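You operate a simulated robot arm through the tools that you are given. There is no shell and no other tool. Be economical: measure what you need, move in short steps, check, and stop when the job is done.

You run a simulated two-armed robot. Do the job below in one go: nothing can be reset, and whatever is moved stays where it is left.

Task
Record on the blue word card in the carriage and play it back.
Fine: switch the card reader on, lever to record, draw the carriage through; then lever to play, carriage back to its start and through again: PLAYED; then stand the card in the blue groove and switch off. Set down upright: word card.

It is judged by the outcome, as a careful person would: the job done as asked, and still so three seconds after it is handed in. It fails if anything else is knocked over, pushed out of place, dropped, spilled or broken.

Robot
Two 7-joint arms with fingered hands on one trunk, on a base that drives. Base frame: it is fixed to the floor where the robot stands at the start and does not move with it; the origin is under the middle of the robot, x ahead of it, y to its left, z up; the surface under the hand at the start is at about z = 0.8. Readings come in m, degrees, newtons and seconds.
The left shoulder is at the start at [0.06, 0.126, 1.28], the right one opposite. With the tool pointing down near the work surface each hand reaches from about 0.1 to 0.66 m from the robot's upright axis, wherever it stands, measured 20 degrees to its own side. Places, roughly: blue groove of the word rack [0.3, 0, 0.8]; carriage [0.4, 0.4, 0.8]; mode lever [0.5, 0.4, 0.9]; reader switch [0.5, 0.1, 0.9]. Payload 2.5 kg a hand.
The tool frame of a hand sits at the grasp point between the pads (the TCP): z along the fingers, y along the line on which they close. The tips reach 0.03 m beyond it. The gripper opens to 0.104 m. The gripper's body begins 0.035 m behind the TCP. The gripper is a hand of 5 fingers: y runs from the thumb to the fingers, the wrist lies at [-0.015, -0.104, -0.178] in the tool frame.
Orientation is that of the tool frame in the base frame, as a unit quaternion [w, x, y, z]. With the fingers straight down and the wrist toward the robot, the tool's x, y and z point along [0, 1, 0], [1, 0, 0] and [0, 0, -1] of the base frame.

Tools
- The arms move only by the tool nudge_tool. It takes "left_increments", "right_increments" or both (then of equal length, played together; a hand with none holds still); each is a list of rows, each a list of 6 numbers: the shift along the tool's x, y, z in cm, then the turn, a rotation vector about the tool's x, y, z in degrees. In form: [[x, y, z, ax, ay, az], ...]. A call has 1 to 10 rows; each row is the pose to reach, as a shift and turn from the pose commanded when the call began, along the tool's axes at that moment. Each row takes 0.2 s and may step no farther than 0.05 m and 8.6 degrees from the row before; otherwise, the whole call is refused. Where a pose cannot be reached the arm comes as near as it can. A force on the tool above 40 N (or 10 N above the force at the start of the call, whichever is more), or a blocked arm, ends the call early, and 0.2 s more pass. In this call time passes only in rows, and 0.2 s behind the last. It gives the time, the measured TCP pose, the force on the tool (base axes), the opening and the grip force at its end, in the units of the frame above (readings bear some noise), with the torque about the TCP (base axes, N m) and any sound that the robot's microphone picked up.
- Cameras (640 x 400 px; columns grow to the right, rows downward): "scene" is now at [0.0981, 0.0435, 1.4598]; the picture's right is [0.57, -0.82, 0.00], its down [-0.66, -0.46, -0.58] and it looks along [0.48, 0.34, -0.81] (base axes); focal length 254 px, centre (320, 200). "left" rides on the left gripper at [-0.08, -0.078, -0.141] in its tool frame; the picture's right is [-0.78, -0.30, 0.56], its down [0.53, -0.78, 0.33] and it looks along [0.33, 0.56, 0.76] (tool axes); focal length 247 px, centre (320, 200). "right" rides on the right gripper at [0.08, -0.078, -0.141] in its tool frame; the picture's right is [-0.78, 0.30, -0.56], its down [-0.53, -0.78, 0.33] and it looks along [-0.33, 0.56, 0.76] (tool axes); focal length 247 px, centre (320, 200). There is no depth. A picture from a camera that has moved, and an enlarged one, comes with that camera's place and axes in the base frame and with its lens.
- camera(camera): a new picture of that camera. The clock stands still meanwhile.
- slide_trunk(by): slides the trunk up (or, below 0, down) by that many m; the arms and the scene camera ride with it, the base frame stays. It gives what a move gives, with no picture.
- steer(legs): drives the robot by 1 to 6 legs, each [ahead, left, turn to the left] in m, m and degrees, along the robot's own axes; the way and the turn of a leg run together, so that a leg with both is an arc; at most 1.5 m and 180 degrees a leg. The arms and the cameras ride along, it lands a little off, and it stops where it bumps. It gives what a move gives.
- curl_fingers(index, middle, ring, little, thumb_bend, thumb_turn, hand): sets how far each is bent, from 0 (flat) to 1 (curled in); at 0.3 the hand is open as for a grip, at 0.7 the pads meet at the TCP. One left out holds its place. A second passes; each finger stops where it meets its share of the squeeze, and holds until it gets a number again. It is the only way to open and close the hand. It gives what a move gives, with no picture; readings hold the bend of each and the force on index, middle, ring, little, thumb and palm. thumb_turn goes from beside the hand (0) to across from the fingers (1), as for a grip.
- turn_head(pan, tilt): turns the head with the scene camera to pan (to the left, within 86 degrees either way) and tilt (down, from -29 to 69), counted from straight ahead of the robot. It gives what a move gives.
- inspect(camera, box): a new picture of the part [left, top, right, bottom] of that camera's present view, enlarged. The clock stands still meanwhile.
- hand_in(): hands the job in; it is judged then, once.

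Go step by step. Nothing tells you exact positions but the pictures and the camera data: compare them with the known pose of the tool, close in by small moves and look again before you grip or let go. The budget is 120 turns and 88 pictures, counting those below and the enlarged ones. Unless the task says otherwise, let go and move clear before handing in, and close with one line.

The tools are called after "Emit:" as a command line: name --argument value ..., lists and objects as JSON in quotes. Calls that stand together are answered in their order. nudge_tool: Moves the arms, as the interface text tells. Its arguments: {"type":"object","properties":{"left_increments":{"type":"array","items":{"type":"array","items":{"type":"number"}}},"right_increments":{"type":"array","items":{"type":"array","items":{"type":"number"}}}},"required":[]} The other tools are called the same way: slide_trunk (by) slides the trunk up or down; curl_fingers (index, middle, ring, little, thumb_bend, thumb_turn, hand) moves the fingers one by one; steer (legs) drives the base; turn_head (pan, tilt) turns the head that bears the scene camera; camera (camera) takes a picture; inspect (camera, box) takes an enlarged picture of a part of a camera's view; hand_in () hands the job in.

At the start:

```text
time: 0.0
left_position: [0.3331, 0.39, 1.1645]
left_tcp_rot: [0.001, 0.708, 0.706, 0.0]
left_wrist_force: [-0.2, -1.3, -0.2]
left_moment: [-0.02, 0.01, 0.02]
left_width: 0.1033
left_grip_force: 0.1
left_shape: jaw
left_bend: [0.3, 0.3, 0.3, 0.3, 0.3, 0.98]
left_finger forces: [0.1, 0.0, 0.1, 0.1, 0.0, 0.1]
right_position: [0.3831, 0.0248, 1.2392]
right_tcp_rot: [0.0, 0.707, 0.707, 0.001]
right_wrist_force: [0.0, -0.2, -0.5]
right_moment: [-0.04, 0.03, 0.04]
right_width: 0.1035
right_grip_force: 0.0
right_shape: jaw
right_bend: [0.3, 0.3, 0.3, 0.3, 0.3, 0.98]
right_finger forces: [0.1, 0.0, 0.0, 0.0, 0.0, 0.0]
trunk travel left (down, up): [-0.675, 0.265]
robot x, y, heading: [0.0026, 0.0034, -0.2]
head pan, tilt: [35.0, 54.2]
```

scene: 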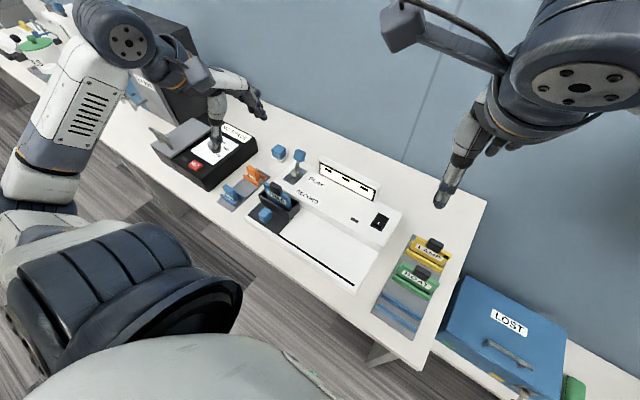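
right: 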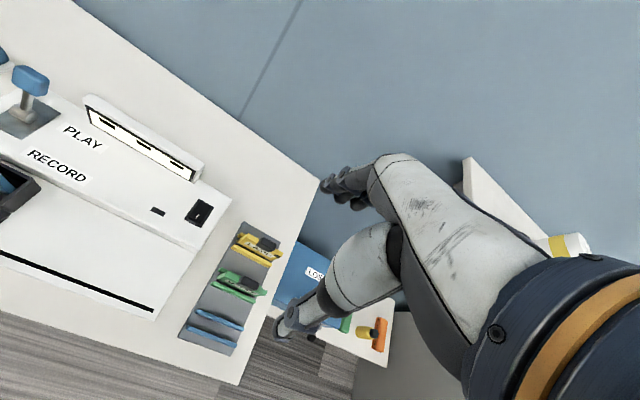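
left: 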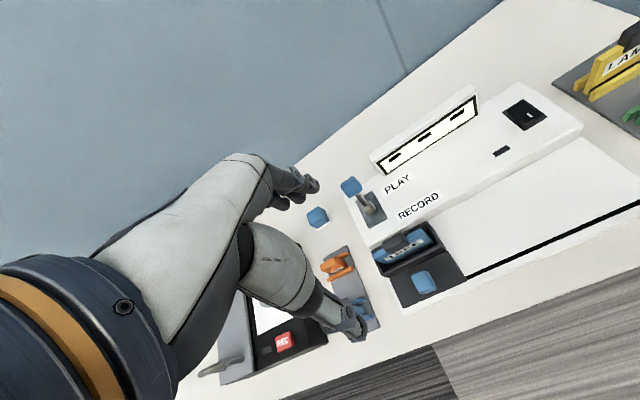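

I see the white card reader in front, with its carriage (blue card and blue knob) at the left end, a lever marked PLAY/RECORD and a rocker switch at right. I'll enlarge the views to measure them.

Emit:
inspect --camera "scene" --box '[200, 120, 480, 350]'

Emit:
inspect --camera "left" --box '[280, 80, 640, 340]'

Emit:
inspect --camera "right" --box '[0, 50, 320, 380]'

```text
1.74 times, centred on (340, 235) of scene
camera zoom: at [0.0981, 0.0435, 1.4598], right [0.57, -0.82, 0.0], down [-0.66, -0.46, -0.58], along [0.48, 0.34, -0.81], focal length 442 px, centre (285, 139)
```

zoom: 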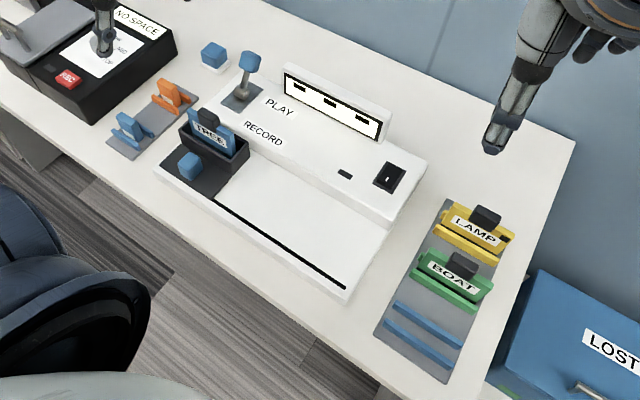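

```text
1.54 times, centred on (460, 210) of left
camera zoom: at [0.2544, 0.3113, 1.3074], right [-0.3, -0.78, -0.56], down [-0.78, 0.54, -0.33], along [0.56, 0.33, -0.76], focal length 380 px, centre (105, 185)
```

zoom: 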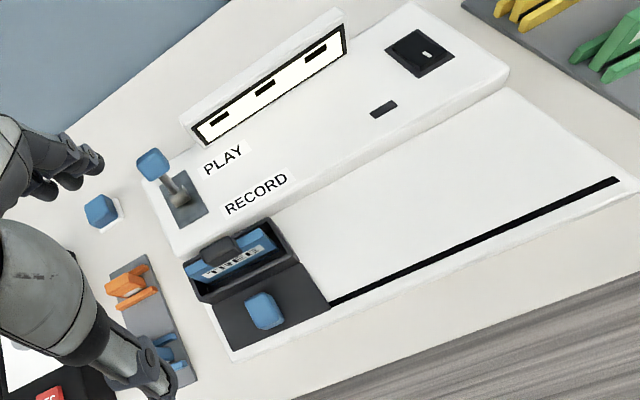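

```text
1.21 times, centred on (160, 215) of right
camera zoom: at [0.3043, 0.1052, 1.3791], right [0.3, -0.78, 0.56], down [-0.78, -0.53, -0.33], along [0.56, -0.33, -0.76], focal length 299 px, centre (514, 182)
```

zoom: 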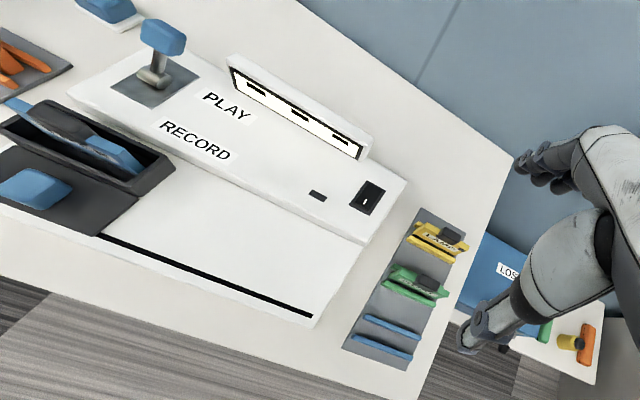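

The switch sits near [0.48, 0.116, 0.87], the lever knob near [0.513, 0.407, 0.935] (tilted to PLAY), the carriage knob near [0.322, 0.382, 0.877] and the card tab near [0.383, 0.386, 0.925]. I'll shape the hands for pushing, index and thumb pinched with the rest folded, and look at them.

Emit:
curl_fingers --hand "right" --index 0.68 --middle 1 --ring 1 --little 1 --thumb_bend 0.68

Emit:
camera --camera "right"

Emit:
turn_head --pan 0 --tilt 30

Emit:
camera --camera "scene"

```text
time: 1.0
left_position: [0.3328, 0.39, 1.1657]
left_tcp_rot: [0.001, 0.708, 0.706, 0.0]
left_wrist_force: [-0.9, -0.1, -0.2]
left_moment: [0.0, -0.02, 0.01]
left_width: 0.1035
left_grip_force: 0.0
left_shape: jaw
left_bend: [0.3, 0.3, 0.3, 0.3, 0.3, 0.98]
left_finger forces: [0.1, 0.1, 0.0, 0.1, 0.0, 0.0]
right_position: [0.3839, 0.0248, 1.238]
right_tcp_rot: [0.0, 0.707, 0.707, 0.0]
right_wrist_force: [-0.6, -0.3, 0.0]
right_moment: [-0.01, 0.0, 0.0]
right_width: 0.0065
right_grip_force: 0.1
right_shape: fingers
right_bend: [0.68, 1.0, 1.0, 1.0, 0.68, 0.98]
right_finger forces: [0.0, 0.1, 0.0, 0.0, 0.0, 0.0]
trunk travel left (down, up): [-0.675, 0.265]
robot x, y, heading: [-0.0042, 0.0021, -0.3]
head pan, tilt: [35.0, 54.2]
```

```text
81 pictures are left
camera right: at [0.3043, 0.1052, 1.3791], right [0.3, -0.78, 0.56], down [-0.78, -0.53, -0.33], along [0.56, -0.33, -0.76], focal length 247 px, centre (320, 200)
```

right: 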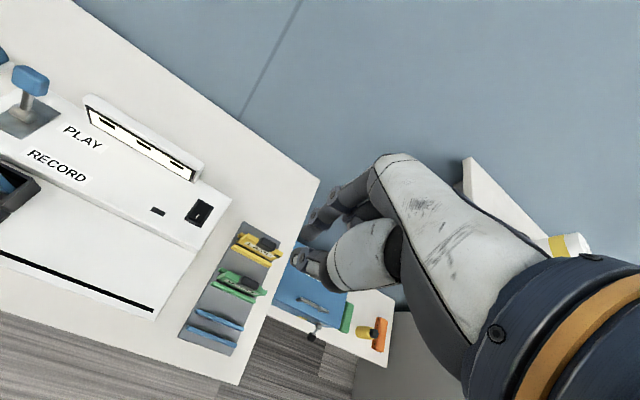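

```text
time: 2.0
left_position: [0.3331, 0.3916, 1.1648]
left_tcp_rot: [-0.001, 0.707, 0.707, -0.001]
left_wrist_force: [0.2, 0.3, 0.2]
left_moment: [0.02, 0.02, 0.01]
left_width: 0.1038
left_grip_force: 0.1
left_shape: jaw
left_bend: [0.3, 0.3, 0.3, 0.3, 0.3, 0.98]
left_finger forces: [0.0, 0.1, 0.1, 0.0, 0.0, 0.1]
right_position: [0.3837, 0.0254, 1.2373]
right_tcp_rot: [0.0, 0.707, 0.707, 0.0]
right_wrist_force: [1.1, -0.4, 0.4]
right_moment: [0.03, 0.0, 0.0]
right_width: 0.0065
right_grip_force: 0.1
right_shape: fingers
right_bend: [0.68, 1.0, 1.0, 1.0, 0.68, 0.98]
right_finger forces: [0.1, 0.0, 0.0, 0.0, 0.0, 0.0]
trunk travel left (down, up): [-0.675, 0.265]
robot x, y, heading: [0.0015, -0.0002, 0.0]
head pan, tilt: [0.0, 30.0]
```

```text
80 pictures are left
camera scene: at [0.1288, 0.0018, 1.4948], right [0.0, -1.0, 0.0], down [-0.5, 0.0, -0.87], along [0.87, 0.0, -0.5], focal length 254 px, centre (320, 200)
```

scene: 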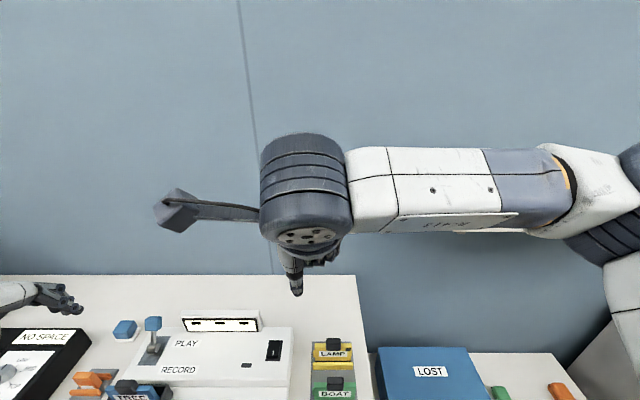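

The pinch shape gives a compact pointer at the TCP. I bring the right hand nearer to the switch to read its rocker markings.

Emit:
nudge_tool --right_increments '[[0.8, 1.8, 4, 0, 0, 0], [1.6, 3.6, 8, 0, 0, 0], [2.4, 5.4, 12, 0, 0, 0], [3, 7, 16, 0, 0, 0]]'

Emit:
turn_head --pan 15 --tilt 60

Emit:
camera --camera "right"

Emit:
camera --camera "scene"

```text
time: 3.0
left_position: [0.3328, 0.391, 1.1649]
left_tcp_rot: [-0.001, 0.708, 0.706, 0.0]
left_wrist_force: [-0.1, 0.3, -0.4]
left_moment: [-0.03, 0.01, 0.02]
left_width: 0.1036
left_grip_force: 0.1
left_shape: jaw
left_bend: [0.3, 0.3, 0.3, 0.3, 0.3, 0.98]
left_finger forces: [0.0, 0.0, 0.0, 0.1, 0.0, 0.0]
right_position: [0.4541, 0.058, 1.0771]
right_tcp_rot: [0.0, 0.707, 0.707, 0.0]
right_wrist_force: [-0.7, 0.0, 0.3]
right_moment: [-0.02, -0.03, -0.01]
right_width: 0.0063
right_grip_force: 0.2
right_shape: fingers
right_bend: [0.68, 1.0, 1.0, 1.0, 0.68, 0.98]
right_finger forces: [0.0, 0.1, 0.1, 0.0, 0.0, 0.0]
trunk travel left (down, up): [-0.675, 0.265]
robot x, y, heading: [-0.0024, 0.0016, 0.0]
head pan, tilt: [0.0, 30.0]
```

```text
time: 4.0
left_position: [0.3325, 0.391, 1.165]
left_tcp_rot: [0.0, 0.708, 0.706, 0.0]
left_wrist_force: [0.2, -0.6, -0.3]
left_moment: [0.0, 0.02, 0.0]
left_width: 0.1038
left_grip_force: 0.1
left_shape: jaw
left_bend: [0.3, 0.3, 0.3, 0.3, 0.3, 0.98]
left_finger forces: [0.0, 0.1, 0.1, 0.0, 0.1, 0.1]
right_position: [0.4543, 0.0577, 1.0787]
right_tcp_rot: [-0.001, 0.707, 0.707, 0.001]
right_wrist_force: [0.1, 0.0, 0.2]
right_moment: [-0.03, 0.0, 0.03]
right_width: 0.0063
right_grip_force: 0.1
right_shape: fingers
right_bend: [0.68, 1.0, 1.0, 1.0, 0.68, 0.98]
right_finger forces: [0.0, 0.0, 0.0, 0.0, 0.0, 0.0]
trunk travel left (down, up): [-0.675, 0.265]
robot x, y, heading: [-0.0022, 0.0049, -0.1]
head pan, tilt: [15.0, 60.0]
```

```text
79 pictures are left
camera right: at [0.375, 0.137, 1.219], right [0.3, -0.78, 0.56], down [-0.78, -0.53, -0.33], along [0.56, -0.33, -0.76], focal length 247 px, centre (320, 200)
```

right: 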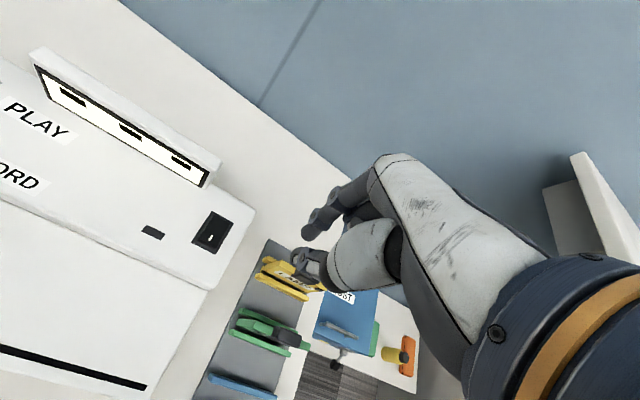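

```text
78 pictures are left
camera scene: at [0.1028, 0.0189, 1.4528], right [0.26, -0.97, 0.0], down [-0.84, -0.22, -0.5], along [0.48, 0.13, -0.87], focal length 254 px, centre (320, 200)
```

scene: 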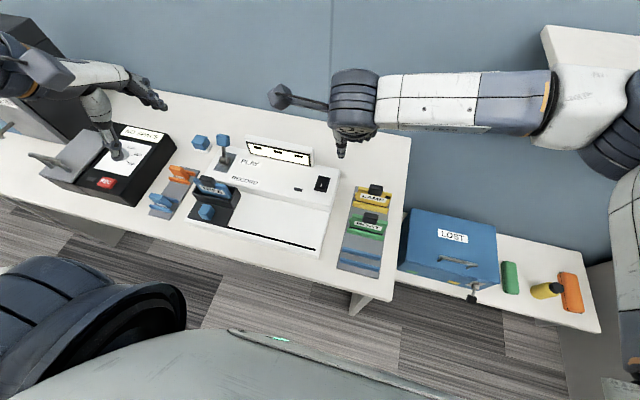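

Emit:
inspect --camera "right" --box '[130, 190, 270, 280]'

Emit:
inspect --camera "scene" --box '[180, 120, 400, 280]'

```text
4.44 times, centred on (200, 235) of right
camera zoom: at [0.375, 0.137, 1.219], right [0.3, -0.78, 0.56], down [-0.78, -0.53, -0.33], along [0.56, -0.33, -0.76], focal length 1098 px, centre (853, 44)
```

zoom: 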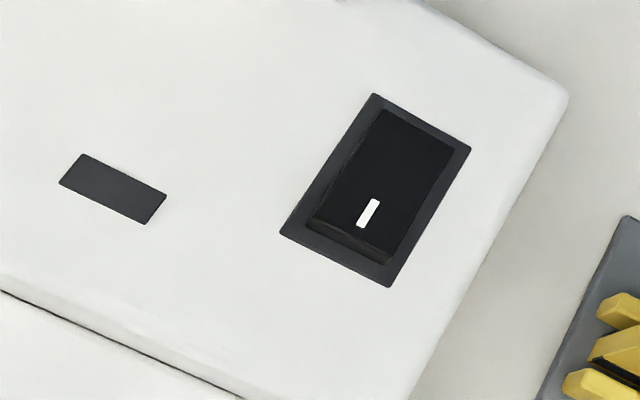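

```text
2.50 times, centred on (290, 200) of scene
camera zoom: at [0.1028, 0.0189, 1.4528], right [0.26, -0.97, 0.0], down [-0.84, -0.22, -0.5], along [0.48, 0.13, -0.87], focal length 636 px, centre (395, 200)
```

zoom: 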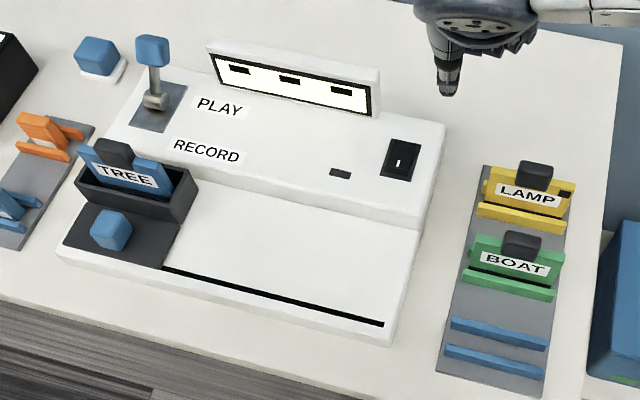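

The rocker's near end with the "I" mark is raised at about [0.470, 0.114, 0.87]; pressing it should switch on. I move the right pointer above it.

Emit:
nudge_tool --right_increments '[[2, 0.5, 3.5, 0, 0, 0], [4, 0.9, 7, 0, 0, 0], [5.6, 1.3, 10, 0, 0, 0], [5.6, 1.3, 13.5, 0, 0, 0]]'

Emit:
camera --camera "right"

Emit:
inspect --camera "scene" --box '[250, 120, 400, 220]'

```text
time: 5.0
left_position: [0.3331, 0.3895, 1.1643]
left_tcp_rot: [0.0, 0.708, 0.706, 0.0]
left_wrist_force: [-0.4, -0.3, 0.4]
left_moment: [0.02, -0.01, -0.03]
left_width: 0.1035
left_grip_force: 0.0
left_shape: jaw
left_bend: [0.3, 0.3, 0.3, 0.3, 0.3, 0.98]
left_finger forces: [0.0, 0.1, 0.0, 0.0, 0.1, 0.1]
right_position: [0.4647, 0.1108, 0.9409]
right_tcp_rot: [0.0, 0.707, 0.707, 0.0]
right_wrist_force: [-0.6, 0.5, -0.1]
right_moment: [0.02, -0.03, 0.02]
right_width: 0.0064
right_grip_force: 0.0
right_shape: fingers
right_bend: [0.68, 1.0, 1.0, 1.0, 0.68, 0.98]
right_finger forces: [0.0, 0.0, 0.0, 0.0, 0.0, 0.1]
trunk travel left (down, up): [-0.675, 0.265]
robot x, y, heading: [-0.0016, -0.0004, -0.0]
head pan, tilt: [15.0, 60.0]
```

```text
75 pictures are left
camera right: at [0.3867, 0.1903, 1.0818], right [0.3, -0.78, 0.56], down [-0.78, -0.53, -0.33], along [0.56, -0.33, -0.76], focal length 247 px, centre (320, 200)
```

right: 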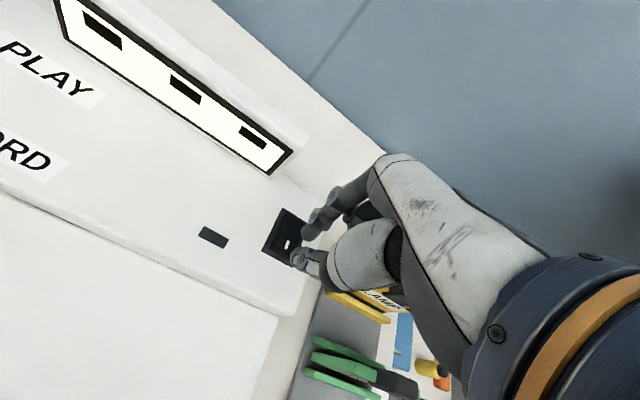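

```text
4.00 times, centred on (325, 170) of scene
camera zoom: at [0.1029, 0.0189, 1.4528], right [0.26, -0.97, 0.0], down [-0.84, -0.22, -0.5], along [0.48, 0.13, -0.87], focal length 1017 px, centre (300, 320)
```

zoom: 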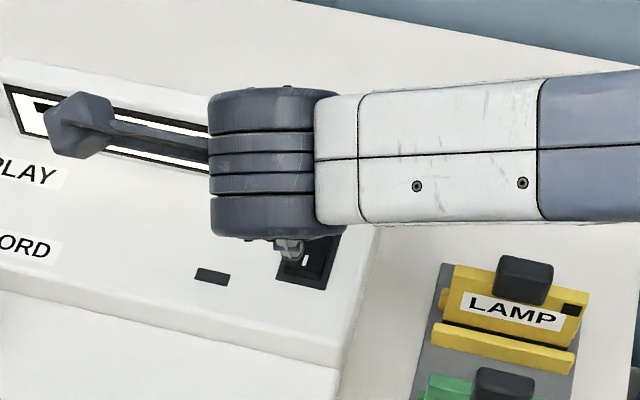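

The thumb is on the near side of the pinch, so I'll fold the index away and press with the thumb alone, shifting forward about 1.2 cm. Then I descend gently.

Emit:
curl_fingers --hand "right" --index 1

Emit:
nudge_tool --right_increments '[[0.3, 1.2, 1, 0, 0, 0], [0.3, 1.2, 2, 0, 0, 0]]'

Emit:
inspect --camera "right" --box '[200, 150, 420, 300]'

```text
time: 6.0
left_position: [0.332, 0.3904, 1.1646]
left_tcp_rot: [-0.001, 0.708, 0.707, 0.0]
left_wrist_force: [-0.8, 0.5, 0.4]
left_moment: [0.02, 0.02, -0.01]
left_width: 0.1035
left_grip_force: 0.0
left_shape: jaw
left_bend: [0.3, 0.3, 0.3, 0.3, 0.3, 0.98]
left_finger forces: [0.0, 0.0, 0.0, 0.0, 0.0, 0.0]
right_position: [0.4649, 0.1107, 0.9413]
right_tcp_rot: [0.0, 0.708, 0.706, 0.0]
right_wrist_force: [0.5, -0.4, -0.4]
right_moment: [0.02, 0.04, 0.01]
right_width: 0.0472
right_grip_force: 0.1
right_shape: fingers
right_bend: [1.0, 1.0, 1.0, 1.0, 0.68, 0.97]
right_finger forces: [0.0, 0.0, 0.0, 0.1, 0.0, 0.0]
trunk travel left (down, up): [-0.675, 0.265]
robot x, y, heading: [-0.0002, 0.0016, 0.2]
head pan, tilt: [15.0, 60.0]
```

```text
time: 6.6
left_position: [0.3323, 0.3908, 1.1644]
left_tcp_rot: [0.0, 0.708, 0.707, 0.0]
left_wrist_force: [0.1, 1.2, 0.5]
left_moment: [0.0, 0.01, 0.03]
left_width: 0.1035
left_grip_force: 0.0
left_shape: jaw
left_bend: [0.3, 0.3, 0.3, 0.3, 0.3, 0.98]
left_finger forces: [0.0, 0.0, 0.0, 0.0, 0.0, 0.0]
right_position: [0.4771, 0.1139, 0.9215]
right_tcp_rot: [-0.001, 0.707, 0.707, -0.001]
right_wrist_force: [-0.3, 0.2, -0.4]
right_moment: [0.01, -0.03, 0.04]
right_width: 0.0471
right_grip_force: 0.1
right_shape: fingers
right_bend: [1.0, 1.0, 1.0, 1.0, 0.68, 0.97]
right_finger forces: [0.0, 0.0, 0.0, 0.0, 0.1, 0.1]
trunk travel left (down, up): [-0.675, 0.265]
robot x, y, heading: [-0.0021, 0.0002, 0.1]
head pan, tilt: [15.0, 60.0]
```

```text
2.67 times, centred on (310, 225) of right
camera zoom: at [0.3976, 0.1935, 1.062], right [0.3, -0.78, 0.56], down [-0.78, -0.54, -0.33], along [0.56, -0.33, -0.76], focal length 659 px, centre (347, 133)
```

zoom: 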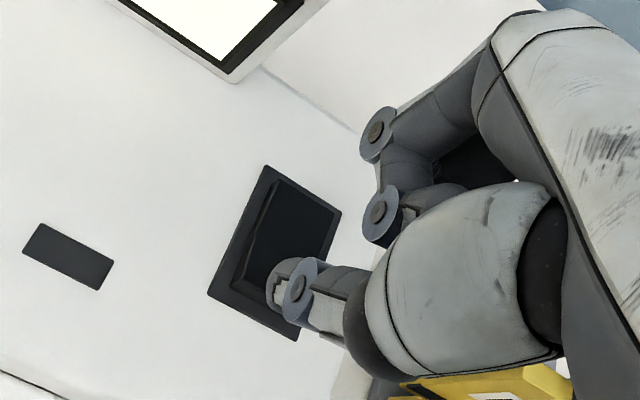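

The thumb tip is right over the raised near end. I press down in small steps.

Emit:
nudge_tool --right_increments '[[0, 0, 1, 0, 0, 0], [0, 0, 1.6, 0, 0, 0], [0, 0, 2.2, 0, 0, 0], [0, 0, 2.7, 0, 0, 0], [0, 0, 3.1, 0, 0, 0]]'

Emit:
inspect --camera "right" --box '[150, 100, 420, 300]'

```text
time: 7.8
left_position: [0.3317, 0.3904, 1.1653]
left_tcp_rot: [0.001, 0.708, 0.707, 0.001]
left_wrist_force: [-0.5, 0.6, 0.2]
left_moment: [0.01, 0.0, 0.0]
left_width: 0.1036
left_grip_force: 0.2
left_shape: jaw
left_bend: [0.3, 0.3, 0.3, 0.3, 0.3, 0.98]
left_finger forces: [0.0, 0.1, 0.0, 0.1, 0.0, 0.0]
right_position: [0.4773, 0.1153, 0.8947]
right_tcp_rot: [0.0, 0.706, 0.708, 0.002]
right_wrist_force: [-3.8, -0.8, 14.2]
right_moment: [0.1, 0.23, 0.02]
right_width: 0.0467
right_grip_force: 7.7
right_shape: fingers
right_bend: [1.0, 1.0, 1.0, 1.0, 0.69, 0.98]
right_finger forces: [0.0, 0.0, 0.0, 0.1, 15.1, 0.0]
trunk travel left (down, up): [-0.675, 0.265]
robot x, y, heading: [0.0022, -0.0017, -0.2]
head pan, tilt: [15.0, 60.0]
```

```text
2.00 times, centred on (285, 200) of right
camera zoom: at [0.3973, 0.1948, 1.0351], right [0.29, -0.78, 0.56], down [-0.77, -0.53, -0.34], along [0.56, -0.33, -0.76], focal length 494 px, centre (390, 200)
```

zoom: 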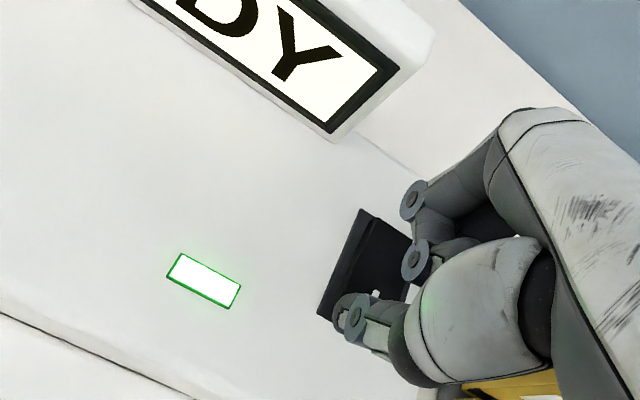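

The reader is on (green light, READY). I retract the right hand, then shape the left hand to index+thumb and bring it above the lever knob.

Emit:
curl_fingers --hand "left" --index 0.45 --middle 1 --ring 1 --little 1 --thumb_bend 0.45

Emit:
nudge_tool --right_increments '[[0, 0, -4, 0, 0, 0], [-3, -2, -8, 0, 0, 0], [-7, -5, -12, 0, 0, 0], [-10.5, -8, -14, 0, 0, 0], [-14, -10, -16, 0, 0, 0]]' --left_increments '[[0, 3.6, 3, 0, 0, 0], [0.3, 7.2, 6, 0, 0, 0], [0.7, 10.8, 9, 0, 0, 0], [1.2, 14.4, 12, 0, 0, 0], [1.7, 18, 15, 0, 0, 0]]'

Emit:
camera --camera "left"

Emit:
turn_head --pan 35 --tilt 54

Emit:
inspect --camera "scene" --box '[200, 80, 480, 280]'

```text
time: 8.8
left_position: [0.3315, 0.3906, 1.1652]
left_tcp_rot: [0.001, 0.708, 0.707, 0.001]
left_wrist_force: [0.2, -0.9, -0.7]
left_moment: [0.01, -0.03, -0.02]
left_width: 0.0661
left_grip_force: 0.0
left_shape: fingers
left_bend: [0.45, 1.0, 1.0, 1.0, 0.45, 0.98]
left_finger forces: [0.1, 0.0, 0.0, 0.0, 0.0, 0.1]
right_position: [0.475, 0.1152, 0.8945]
right_tcp_rot: [0.001, 0.707, 0.707, 0.001]
right_wrist_force: [-5.7, 0.7, 21.8]
right_moment: [0.11, 0.32, -0.01]
right_width: 0.0464
right_grip_force: 11.1
right_shape: fingers
right_bend: [1.0, 1.0, 1.0, 1.0, 0.71, 0.98]
right_finger forces: [0.1, 0.1, 0.1, 0.1, 21.9, 0.1]
trunk travel left (down, up): [-0.675, 0.265]
robot x, y, heading: [-0.0027, 0.0006, -0.0]
head pan, tilt: [15.0, 60.0]
```

```text
refused: row 2 steps farther than a row can; nothing moved
```

```text
71 pictures are left
camera left: at [0.2522, 0.3109, 1.3082], right [-0.3, -0.78, -0.56], down [-0.78, 0.54, -0.33], along [0.56, 0.33, -0.76], focal length 247 px, centre (320, 200)
```

left: 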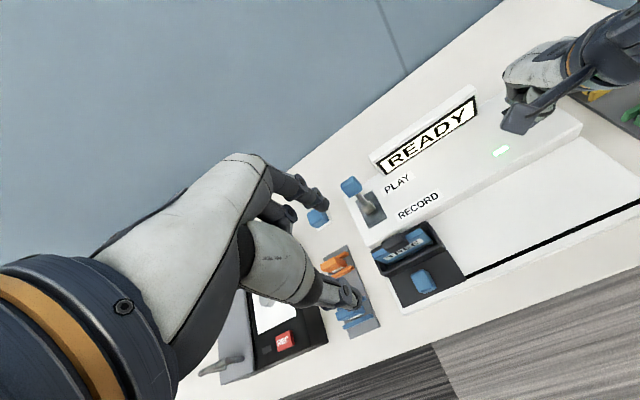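

```text
time: 9.6
left_position: [0.3302, 0.3898, 1.1653]
left_tcp_rot: [0.001, 0.707, 0.707, 0.0]
left_wrist_force: [0.2, -0.4, -0.4]
left_moment: [-0.02, -0.02, -0.02]
left_width: 0.0657
left_grip_force: 0.0
left_shape: fingers
left_bend: [0.45, 1.0, 1.0, 1.0, 0.45, 0.98]
left_finger forces: [0.1, 0.0, 0.1, 0.1, 0.0, 0.0]
right_position: [0.4764, 0.1156, 0.8942]
right_tcp_rot: [0.0, 0.707, 0.707, 0.002]
right_wrist_force: [-4.9, 0.0, 24.0]
right_moment: [0.13, 0.33, 0.01]
right_width: 0.0465
right_grip_force: 11.9
right_shape: fingers
right_bend: [1.0, 1.0, 1.0, 1.0, 0.71, 0.98]
right_finger forces: [0.0, 0.0, 0.0, 0.1, 23.7, 0.0]
trunk travel left (down, up): [-0.675, 0.265]
robot x, y, heading: [0.0011, 0.0014, 0.0]
head pan, tilt: [35.0, 54.0]
```

```text
2.00 times, centred on (340, 180) of scene
camera zoom: at [0.0957, 0.0431, 1.4604], right [0.57, -0.82, 0.0], down [-0.66, -0.46, -0.59], along [0.48, 0.34, -0.81], focal length 508 px, centre (280, 240)
```

zoom: 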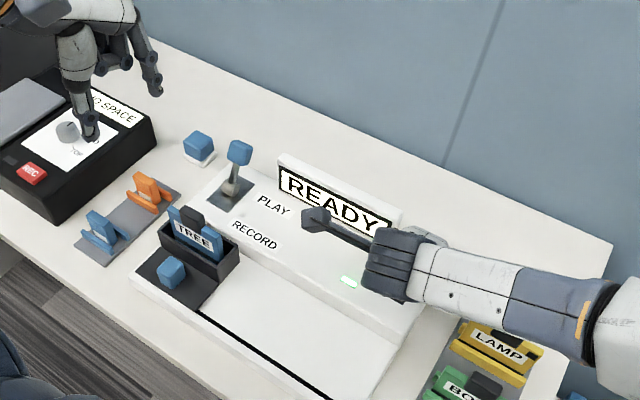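

Same picture; the right hand still needs retracting. I redo both moves with smaller steps.

Emit:
nudge_tool --right_increments '[[0, 0, -4, 0, 0, 0], [-2, -1, -8, 0, 0, 0], [-5, -3, -11, 0, 0, 0], [-8, -5.5, -14, 0, 0, 0], [-11, -8, -16, 0, 0, 0], [-14, -10, -18, 0, 0, 0]]' --left_increments '[[0, 3, 2.5, 0, 0, 0], [0.3, 6, 5, 0, 0, 0], [0.7, 9, 7.5, 0, 0, 0], [1.0, 12, 10, 0, 0, 0], [1.4, 15, 12.5, 0, 0, 0], [1.7, 18, 15, 0, 0, 0]]'

Emit:
camera --camera "left"

Emit:
inspect --camera "scene" --box '[200, 80, 480, 280]'

```text
time: 11.0
left_position: [0.5148, 0.4079, 1.0136]
left_tcp_rot: [-0.001, 0.707, 0.707, 0.001]
left_wrist_force: [0.9, 0.1, -1.0]
left_moment: [-0.01, 0.01, 0.0]
left_width: 0.0652
left_grip_force: 0.0
left_shape: fingers
left_bend: [0.45, 1.0, 1.0, 1.0, 0.45, 0.98]
left_finger forces: [0.0, 0.0, 0.0, 0.0, 0.1, 0.0]
right_position: [0.3786, -0.0252, 1.0731]
right_tcp_rot: [0.0, 0.707, 0.707, 0.001]
right_wrist_force: [-1.2, -0.1, 0.1]
right_moment: [0.04, 0.02, -0.01]
right_width: 0.0471
right_grip_force: 0.0
right_shape: fingers
right_bend: [1.0, 1.0, 1.0, 1.0, 0.68, 0.97]
right_finger forces: [0.0, 0.1, 0.0, 0.0, 0.0, 0.1]
trunk travel left (down, up): [-0.675, 0.265]
robot x, y, heading: [-0.0015, 0.0038, -0.0]
head pan, tilt: [35.0, 54.0]
```

```text
69 pictures are left
camera left: at [0.4355, 0.3286, 1.1558], right [-0.3, -0.77, -0.56], down [-0.78, 0.54, -0.33], along [0.56, 0.34, -0.76], focal length 247 px, centre (320, 200)
```

left: 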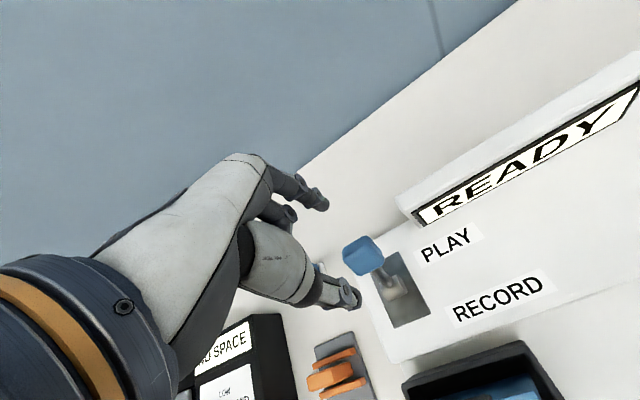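

```text
2.00 times, centred on (340, 180) of scene
camera zoom: at [0.0986, 0.0428, 1.4601], right [0.57, -0.82, 0.0], down [-0.66, -0.46, -0.59], along [0.48, 0.34, -0.81], focal length 508 px, centre (280, 240)
```

zoom: 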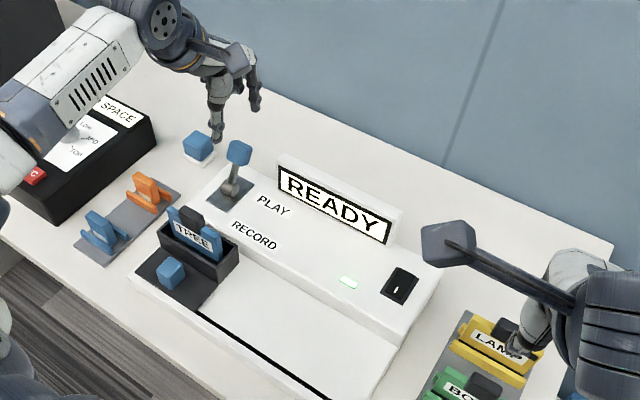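

The knob is centred between index and thumb. I descend around it, then close to a loose straddle.

Emit:
nudge_tool --left_increments '[[0, 0, 2, 0, 0, 0], [0, 0, 4, 0, 0, 0], [0, 0, 5.5, 0, 0, 0], [0, 0, 6.5, 0, 0, 0]]'

Emit:
curl_fingers --hand "left" --index 0.54 --thumb_bend 0.54

Emit:
camera --camera "left"

```text
time: 12.0
left_position: [0.5136, 0.4086, 0.9493]
left_tcp_rot: [0.0, 0.708, 0.706, 0.0]
left_wrist_force: [1.0, -0.6, -0.4]
left_moment: [0.0, -0.01, -0.01]
left_width: 0.0653
left_grip_force: 0.1
left_shape: fingers
left_bend: [0.45, 1.0, 1.0, 1.0, 0.45, 0.98]
left_finger forces: [0.0, 0.1, 0.1, 0.1, 0.0, 0.1]
right_position: [0.3798, -0.0254, 1.0728]
right_tcp_rot: [0.0, 0.708, 0.706, 0.0]
right_wrist_force: [1.0, -0.3, 0.3]
right_moment: [0.01, -0.01, -0.02]
right_width: 0.0472
right_grip_force: 0.1
right_shape: fingers
right_bend: [1.0, 1.0, 1.0, 1.0, 0.68, 0.97]
right_finger forces: [0.0, 0.1, 0.0, 0.0, 0.0, 0.0]
trunk travel left (down, up): [-0.675, 0.265]
robot x, y, heading: [-0.0018, 0.0015, 0.1]
head pan, tilt: [35.0, 54.0]
```

```text
time: 13.0
left_position: [0.5148, 0.4086, 0.9498]
left_tcp_rot: [0.0, 0.708, 0.706, 0.0]
left_wrist_force: [-0.5, 0.0, 0.1]
left_moment: [-0.02, -0.01, -0.03]
left_width: 0.0422
left_grip_force: 0.0
left_shape: fingers
left_bend: [0.54, 1.0, 1.0, 1.0, 0.54, 0.98]
left_finger forces: [0.1, 0.0, 0.1, 0.1, 0.0, 0.0]
right_position: [0.3794, -0.0241, 1.0738]
right_tcp_rot: [0.0, 0.707, 0.707, 0.0]
right_wrist_force: [0.4, 0.5, 0.0]
right_moment: [0.03, -0.02, -0.01]
right_width: 0.047
right_grip_force: 0.1
right_shape: fingers
right_bend: [1.0, 1.0, 1.0, 1.0, 0.68, 0.97]
right_finger forces: [0.0, 0.0, 0.0, 0.1, 0.0, 0.1]
trunk travel left (down, up): [-0.675, 0.265]
robot x, y, heading: [0.0016, -0.0025, 0.0]
head pan, tilt: [35.0, 54.0]
```

```text
67 pictures are left
camera left: at [0.436, 0.3289, 1.0925], right [-0.3, -0.78, -0.56], down [-0.78, 0.54, -0.33], along [0.56, 0.33, -0.76], focal length 247 px, centre (320, 200)
```

left: 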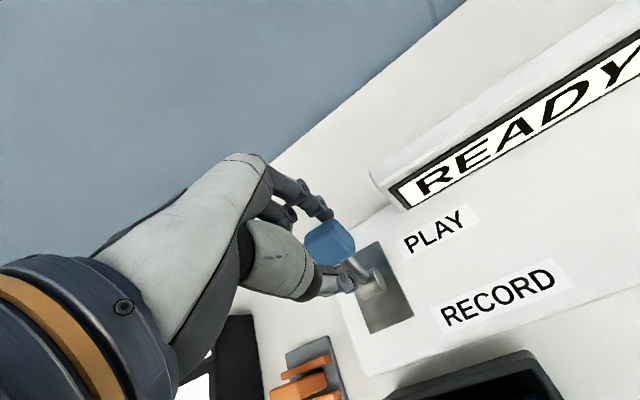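

The knob sits between the pads. I pull it toward me to RECORD with a slight arc.

Emit:
nudge_tool --left_increments '[[0, -1.5, -0.5, 0, 0, 0], [0, -3, -1, 0, 0, 0], [0, -4.5, -1, 0, 0, 0], [0, -5.8, -0.6, 0, 0, 0], [0, -6.8, -0.2, 0, 0, 0], [0, -7.4, 0, 0, 0, 0]]'

Emit:
camera --camera "left"

Emit:
inspect --camera "scene" --box '[200, 80, 480, 280]'

```text
time: 14.4
left_position: [0.4405, 0.4078, 0.9512]
left_tcp_rot: [0.0, 0.708, 0.706, 0.002]
left_wrist_force: [4.7, 0.0, 4.2]
left_moment: [-0.03, -0.31, 0.05]
left_width: 0.0495
left_grip_force: 3.1
left_shape: fingers
left_bend: [0.49, 1.0, 1.0, 1.0, 0.54, 0.98]
left_finger forces: [6.5, 0.0, 0.0, 0.0, 0.0, 0.0]
right_position: [0.3796, -0.0257, 1.0738]
right_tcp_rot: [0.0, 0.707, 0.708, 0.0]
right_wrist_force: [0.7, -0.6, -0.9]
right_moment: [-0.02, 0.01, 0.03]
right_width: 0.047
right_grip_force: 0.0
right_shape: fingers
right_bend: [1.0, 1.0, 1.0, 1.0, 0.68, 0.97]
right_finger forces: [0.0, 0.0, 0.0, 0.0, 0.1, 0.0]
trunk travel left (down, up): [-0.675, 0.265]
robot x, y, heading: [-0.0013, -0.0022, -0.0]
head pan, tilt: [35.0, 54.0]
```

```text
66 pictures are left
camera left: at [0.3615, 0.3279, 1.0937], right [-0.29, -0.78, -0.56], down [-0.77, 0.54, -0.34], along [0.56, 0.33, -0.76], focal length 247 px, centre (320, 200)
```

left: 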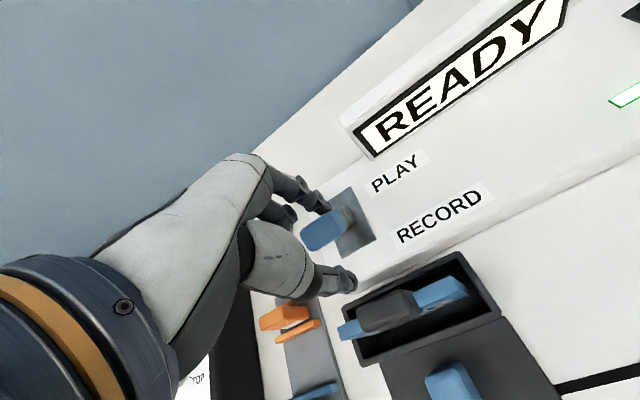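

```text
2.00 times, centred on (340, 180) of scene
camera zoom: at [0.0984, 0.0433, 1.4602], right [0.57, -0.82, 0.0], down [-0.66, -0.46, -0.59], along [0.48, 0.34, -0.81], focal length 508 px, centre (280, 240)
```

zoom: 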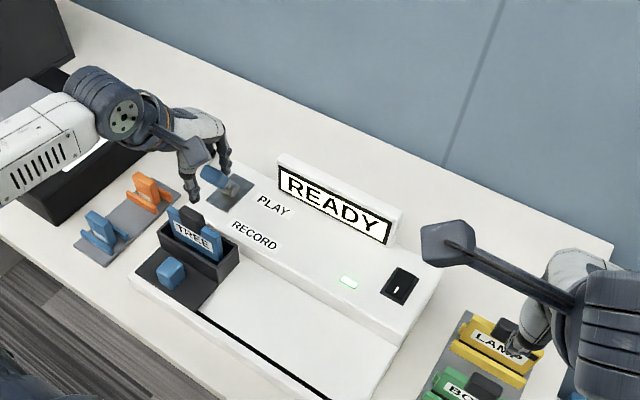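

The lever now leans toward RECORD. I lift the left hand away and check that it stays.

Emit:
nudge_tool --left_increments '[[0, 0.9, 0, 0, 0, 0], [0, 0.9, -4, 0, 0, 0], [0, 0.9, -8, 0, 0, 0], [0, 0.9, -12, 0, 0, 0]]'

Emit:
camera --camera "left"

Emit:
inspect --camera "scene" --box '[200, 120, 400, 280]'

```text
time: 15.4
left_position: [0.4448, 0.4095, 1.0715]
left_tcp_rot: [-0.001, 0.708, 0.706, -0.001]
left_wrist_force: [0.0, 0.9, -0.1]
left_moment: [-0.04, 0.02, 0.01]
left_width: 0.0419
left_grip_force: 0.1
left_shape: fingers
left_bend: [0.54, 1.0, 1.0, 1.0, 0.54, 0.98]
left_finger forces: [0.0, 0.0, 0.0, 0.1, 0.1, 0.0]
right_position: [0.3791, -0.0245, 1.0724]
right_tcp_rot: [0.0, 0.707, 0.707, 0.0]
right_wrist_force: [-0.1, 0.2, 0.7]
right_moment: [-0.01, 0.02, -0.01]
right_width: 0.0471
right_grip_force: 0.0
right_shape: fingers
right_bend: [1.0, 1.0, 1.0, 1.0, 0.68, 0.97]
right_finger forces: [0.1, 0.0, 0.0, 0.1, 0.1, 0.0]
trunk travel left (down, up): [-0.675, 0.265]
robot x, y, heading: [-0.0012, 0.0011, -0.1]
head pan, tilt: [35.0, 54.0]
```

```text
64 pictures are left
camera left: at [0.3686, 0.3303, 1.2145], right [-0.3, -0.78, -0.56], down [-0.78, 0.54, -0.33], along [0.56, 0.33, -0.76], focal length 247 px, centre (320, 200)
```

left: 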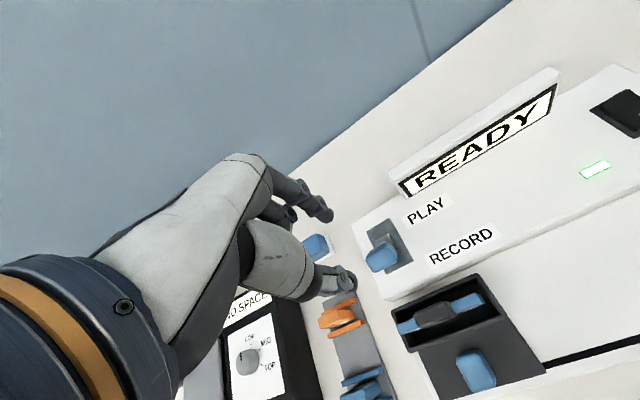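

```text
2.50 times, centred on (300, 200) of scene
camera zoom: at [0.0981, 0.0434, 1.4601], right [0.57, -0.82, 0.0], down [-0.66, -0.46, -0.59], along [0.48, 0.34, -0.81], focal length 636 px, centre (370, 200)
```

zoom: 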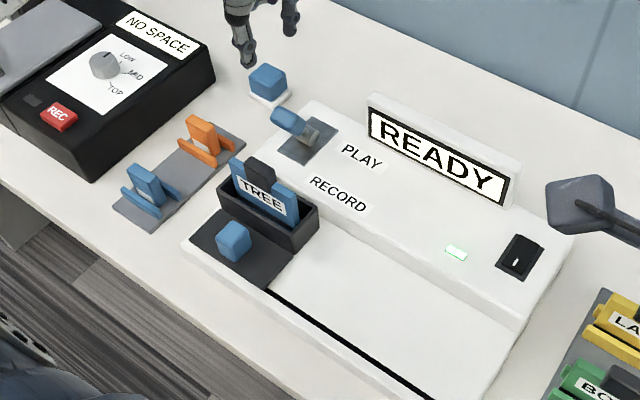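

Lever is at RECORD. Next I pinch the left fingers, tilt the hand 35° so it clears the card trough, and bring it to the left of the carriage knob (about [0.322, 0.385, 0.87]).

Emit:
curl_fingers --hand "left" --index 0.68 --thumb_bend 0.68

Emit:
nudge_tool --left_increments '[[0.5, -2.5, 0, -7, 0, 0], [1, -5, 0, -14, 0, 0], [1.5, -7.5, 2, -21, 0, 0], [2, -10, 4.5, -28, 0, 0], [2.5, -12.7, 7, -35, 0, 0], [2.5, -12.7, 9, -35, 0, 0]]'

Emit:
camera --camera "left"

Emit:
inspect --camera "scene" --box '[160, 100, 400, 290]'

```text
time: 16.4
left_position: [0.4472, 0.4094, 1.0712]
left_tcp_rot: [0.0, 0.708, 0.707, -0.001]
left_wrist_force: [-0.4, 0.2, -0.3]
left_moment: [0.01, 0.02, 0.0]
left_width: 0.0064
left_grip_force: 0.0
left_shape: fingers
left_bend: [0.68, 1.0, 1.0, 1.0, 0.68, 0.98]
left_finger forces: [0.0, 0.0, 0.1, 0.1, 0.0, 0.0]
right_position: [0.3791, -0.0247, 1.0723]
right_tcp_rot: [0.0, 0.707, 0.707, 0.0]
right_wrist_force: [-0.5, 0.2, 0.1]
right_moment: [0.0, 0.0, 0.01]
right_width: 0.0471
right_grip_force: 0.1
right_shape: fingers
right_bend: [1.0, 1.0, 1.0, 1.0, 0.68, 0.97]
right_finger forces: [0.0, 0.0, 0.0, 0.0, 0.0, 0.0]
trunk travel left (down, up): [-0.675, 0.265]
robot x, y, heading: [-0.0005, -0.0018, 0.2]
head pan, tilt: [35.0, 54.0]
```

```text
time: 17.8
left_position: [0.3211, 0.432, 0.982]
left_tcp_rot: [0.213, 0.674, 0.674, 0.213]
left_wrist_force: [-0.3, -1.0, 0.4]
left_moment: [-0.03, 0.0, -0.01]
left_width: 0.0062
left_grip_force: 0.1
left_shape: fingers
left_bend: [0.68, 1.0, 1.0, 1.0, 0.68, 0.98]
left_finger forces: [0.1, 0.0, 0.0, 0.0, 0.0, 0.0]
right_position: [0.3796, -0.0252, 1.0723]
right_tcp_rot: [0.0, 0.707, 0.707, 0.0]
right_wrist_force: [0.4, 0.7, 0.6]
right_moment: [0.03, 0.02, 0.02]
right_width: 0.0472
right_grip_force: 0.0
right_shape: fingers
right_bend: [1.0, 1.0, 1.0, 1.0, 0.68, 0.97]
right_finger forces: [0.0, 0.1, 0.0, 0.1, 0.0, 0.0]
trunk travel left (down, up): [-0.675, 0.265]
robot x, y, heading: [0.0026, -0.0, -0.1]
head pan, tilt: [35.0, 54.0]
```

```text
62 pictures are left
camera left: at [0.1756, 0.3523, 1.054], right [0.08, -0.78, -0.63], down [-0.44, 0.54, -0.72], along [0.89, 0.33, -0.3], focal length 247 px, centre (320, 200)
```

left: 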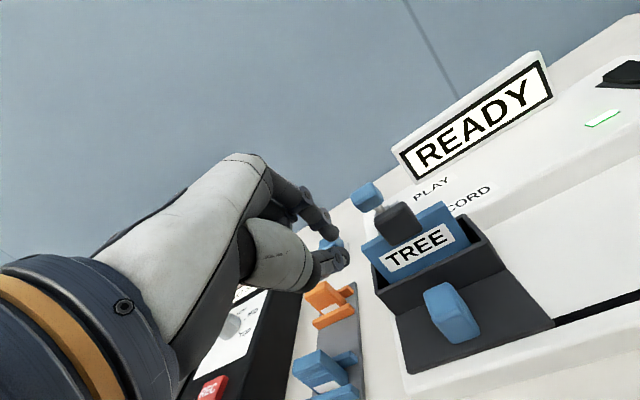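

```text
2.11 times, centred on (280, 195) of scene
camera zoom: at [0.0986, 0.0437, 1.4601], right [0.57, -0.82, 0.0], down [-0.66, -0.46, -0.59], along [0.48, 0.34, -0.81], focal length 535 px, centre (404, 210)
```

zoom: 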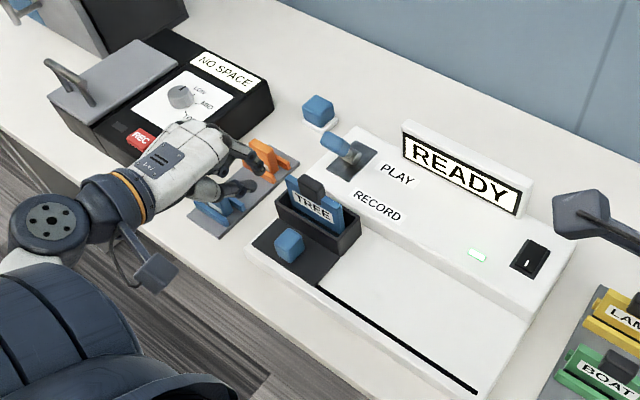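

The knob spans z ≈ 0.85–0.885 at y ≈ 0.383. I lower the tilted fingers beside it on its left.

Emit:
nudge_tool --left_increments '[[0, -1.8, 2.4, 0, 0, 0], [0, -3.6, 4.8, 0, 0, 0], [0, -5.2, 6.9, 0, 0, 0]]'

Emit:
camera --camera "left"

Emit:
inspect --camera "scene" --box '[160, 100, 400, 290]'

```text
time: 18.6
left_position: [0.3199, 0.431, 0.8932]
left_tcp_rot: [0.213, 0.675, 0.673, 0.213]
left_wrist_force: [0.2, 0.4, -0.1]
left_moment: [-0.02, -0.01, -0.02]
left_width: 0.0061
left_grip_force: 0.0
left_shape: fingers
left_bend: [0.68, 1.0, 1.0, 1.0, 0.68, 0.98]
left_finger forces: [0.1, 0.0, 0.0, 0.0, 0.0, 0.0]
right_position: [0.3802, -0.0246, 1.0723]
right_tcp_rot: [0.001, 0.707, 0.707, 0.0]
right_wrist_force: [0.0, -0.2, -0.3]
right_moment: [0.03, 0.01, -0.01]
right_width: 0.0466
right_grip_force: 0.0
right_shape: fingers
right_bend: [1.0, 1.0, 1.0, 1.0, 0.68, 0.97]
right_finger forces: [0.1, 0.1, 0.0, 0.0, 0.0, 0.0]
trunk travel left (down, up): [-0.675, 0.265]
robot x, y, heading: [-0.0008, -0.0012, -0.0]
head pan, tilt: [35.0, 54.0]
```

```text
60 pictures are left
camera left: at [0.1734, 0.3507, 0.965], right [0.08, -0.78, -0.63], down [-0.44, 0.54, -0.72], along [0.89, 0.33, -0.3], focal length 247 px, centre (320, 200)
```

left: 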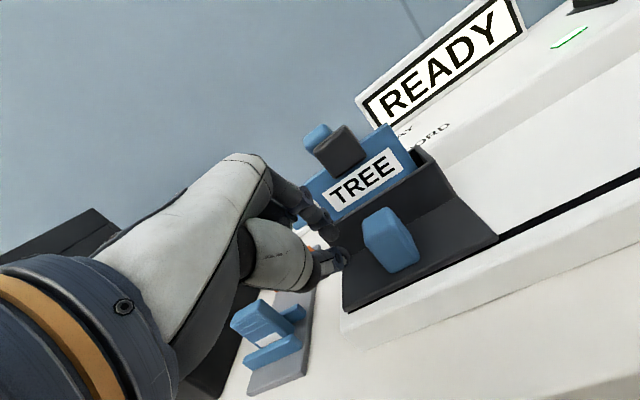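

```text
2.11 times, centred on (280, 195) of scene
camera zoom: at [0.0985, 0.0437, 1.4601], right [0.57, -0.82, 0.0], down [-0.66, -0.46, -0.59], along [0.48, 0.34, -0.81], focal length 535 px, centre (404, 210)
```

zoom: 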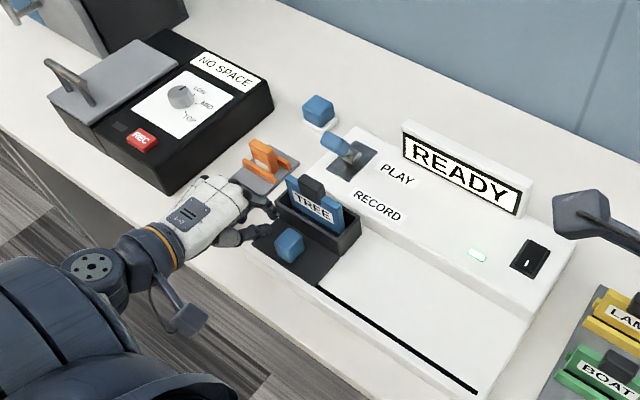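

Clear on the left of the knob; I back off 1.2 cm toward me so the index misses the trough, then push the carriage to the right.

Emit:
nudge_tool --left_increments '[[0, -1, -0.7, 0, 0, 0], [-2, -1, -0.7, 0, 0, 0], [-4, -1, -0.7, 0, 0, 0], [-6, -1, -0.7, 0, 0, 0]]'

Emit:
camera --camera "left"

```text
time: 19.6
left_position: [0.306, 0.3707, 0.8936]
left_tcp_rot: [0.211, 0.674, 0.675, 0.213]
left_wrist_force: [-0.8, 2.2, 0.2]
left_moment: [-0.01, -0.01, -0.02]
left_width: 0.0056
left_grip_force: 1.1
left_shape: fingers
left_bend: [0.68, 1.0, 1.0, 1.0, 0.68, 0.98]
left_finger forces: [0.5, 0.0, 0.1, 0.0, 1.6, 0.1]
right_position: [0.3789, -0.0263, 1.0733]
right_tcp_rot: [0.0, 0.708, 0.707, 0.0]
right_wrist_force: [-1.0, 0.5, 0.4]
right_moment: [-0.03, 0.0, 0.02]
right_width: 0.047
right_grip_force: 0.0
right_shape: fingers
right_bend: [1.0, 1.0, 1.0, 1.0, 0.68, 0.97]
right_finger forces: [0.0, 0.1, 0.1, 0.0, 0.1, 0.1]
trunk travel left (down, up): [-0.675, 0.265]
robot x, y, heading: [-0.0017, -0.0017, 0.1]
head pan, tilt: [35.0, 54.0]
```

```text
58 pictures are left
camera left: at [0.1602, 0.2912, 0.9659], right [0.08, -0.78, -0.63], down [-0.45, 0.54, -0.72], along [0.89, 0.33, -0.3], focal length 247 px, centre (320, 200)
```

left: 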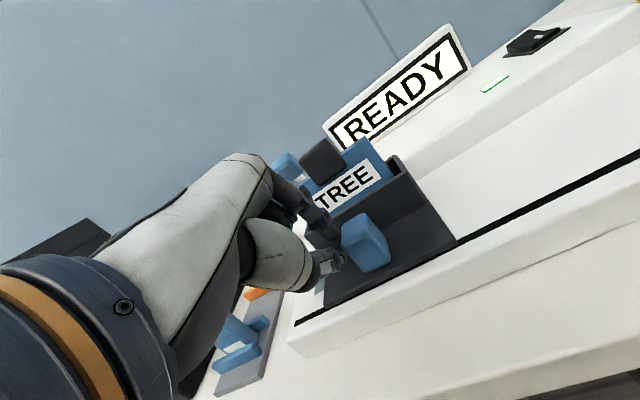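

The carriage moves with the push (about 2 N). I continue to the end at a steady pace.

Emit:
nudge_tool --left_increments '[[-2, 0, 0, 0, 0, 0], [-4, 0, 0, 0, 0, 0], [-6, 0, 0, 0, 0, 0], [-8, 0, 0, 0, 0, 0], [-10, 0, 0, 0, 0, 0], [-12, 0, 0, 0, 0, 0], [-14, 0, 0, 0, 0, 0], [-16, 0, 0, 0, 0, 0], [-18, 0, 0, 0, 0, 0], [-19.5, 0, 0, 0, 0, 0]]'

Emit:
camera --camera "scene"

```text
time: 20.9
left_position: [0.33, 0.2987, 0.9205]
left_tcp_rot: [0.187, 0.714, 0.621, 0.264]
left_wrist_force: [0.3, -0.1, -0.3]
left_moment: [0.01, 0.03, 0.01]
left_width: 0.0059
left_grip_force: 0.1
left_shape: fingers
left_bend: [0.68, 1.0, 1.0, 1.0, 0.68, 0.98]
left_finger forces: [0.0, 0.0, 0.0, 0.1, 0.1, 0.0]
right_position: [0.3786, -0.025, 1.0731]
right_tcp_rot: [0.0, 0.707, 0.707, 0.0]
right_wrist_force: [-0.1, 0.3, 0.1]
right_moment: [-0.03, 0.01, -0.02]
right_width: 0.0471
right_grip_force: 0.0
right_shape: fingers
right_bend: [1.0, 1.0, 1.0, 1.0, 0.68, 0.97]
right_finger forces: [0.0, 0.0, 0.0, 0.1, 0.1, 0.1]
trunk travel left (down, up): [-0.675, 0.265]
robot x, y, heading: [-0.0022, 0.0026, 0.1]
head pan, tilt: [35.0, 54.0]
stopped in row 6 (left hand): the arm was blocked; the commanded pose is now the measured one
```

```text
57 pictures are left
camera scene: at [0.0979, 0.0436, 1.4601], right [0.57, -0.82, 0.0], down [-0.66, -0.46, -0.59], along [0.48, 0.34, -0.81], focal length 254 px, centre (320, 200)
```

scene: 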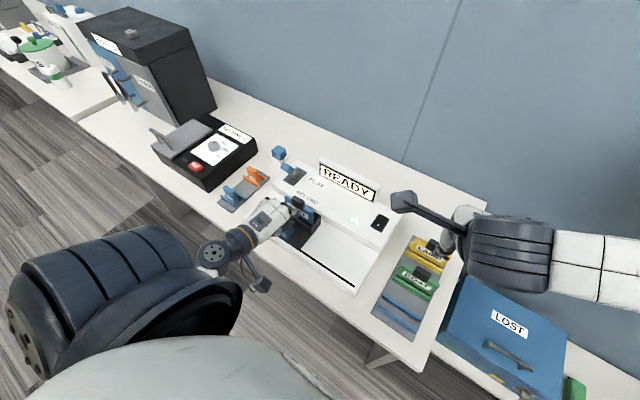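

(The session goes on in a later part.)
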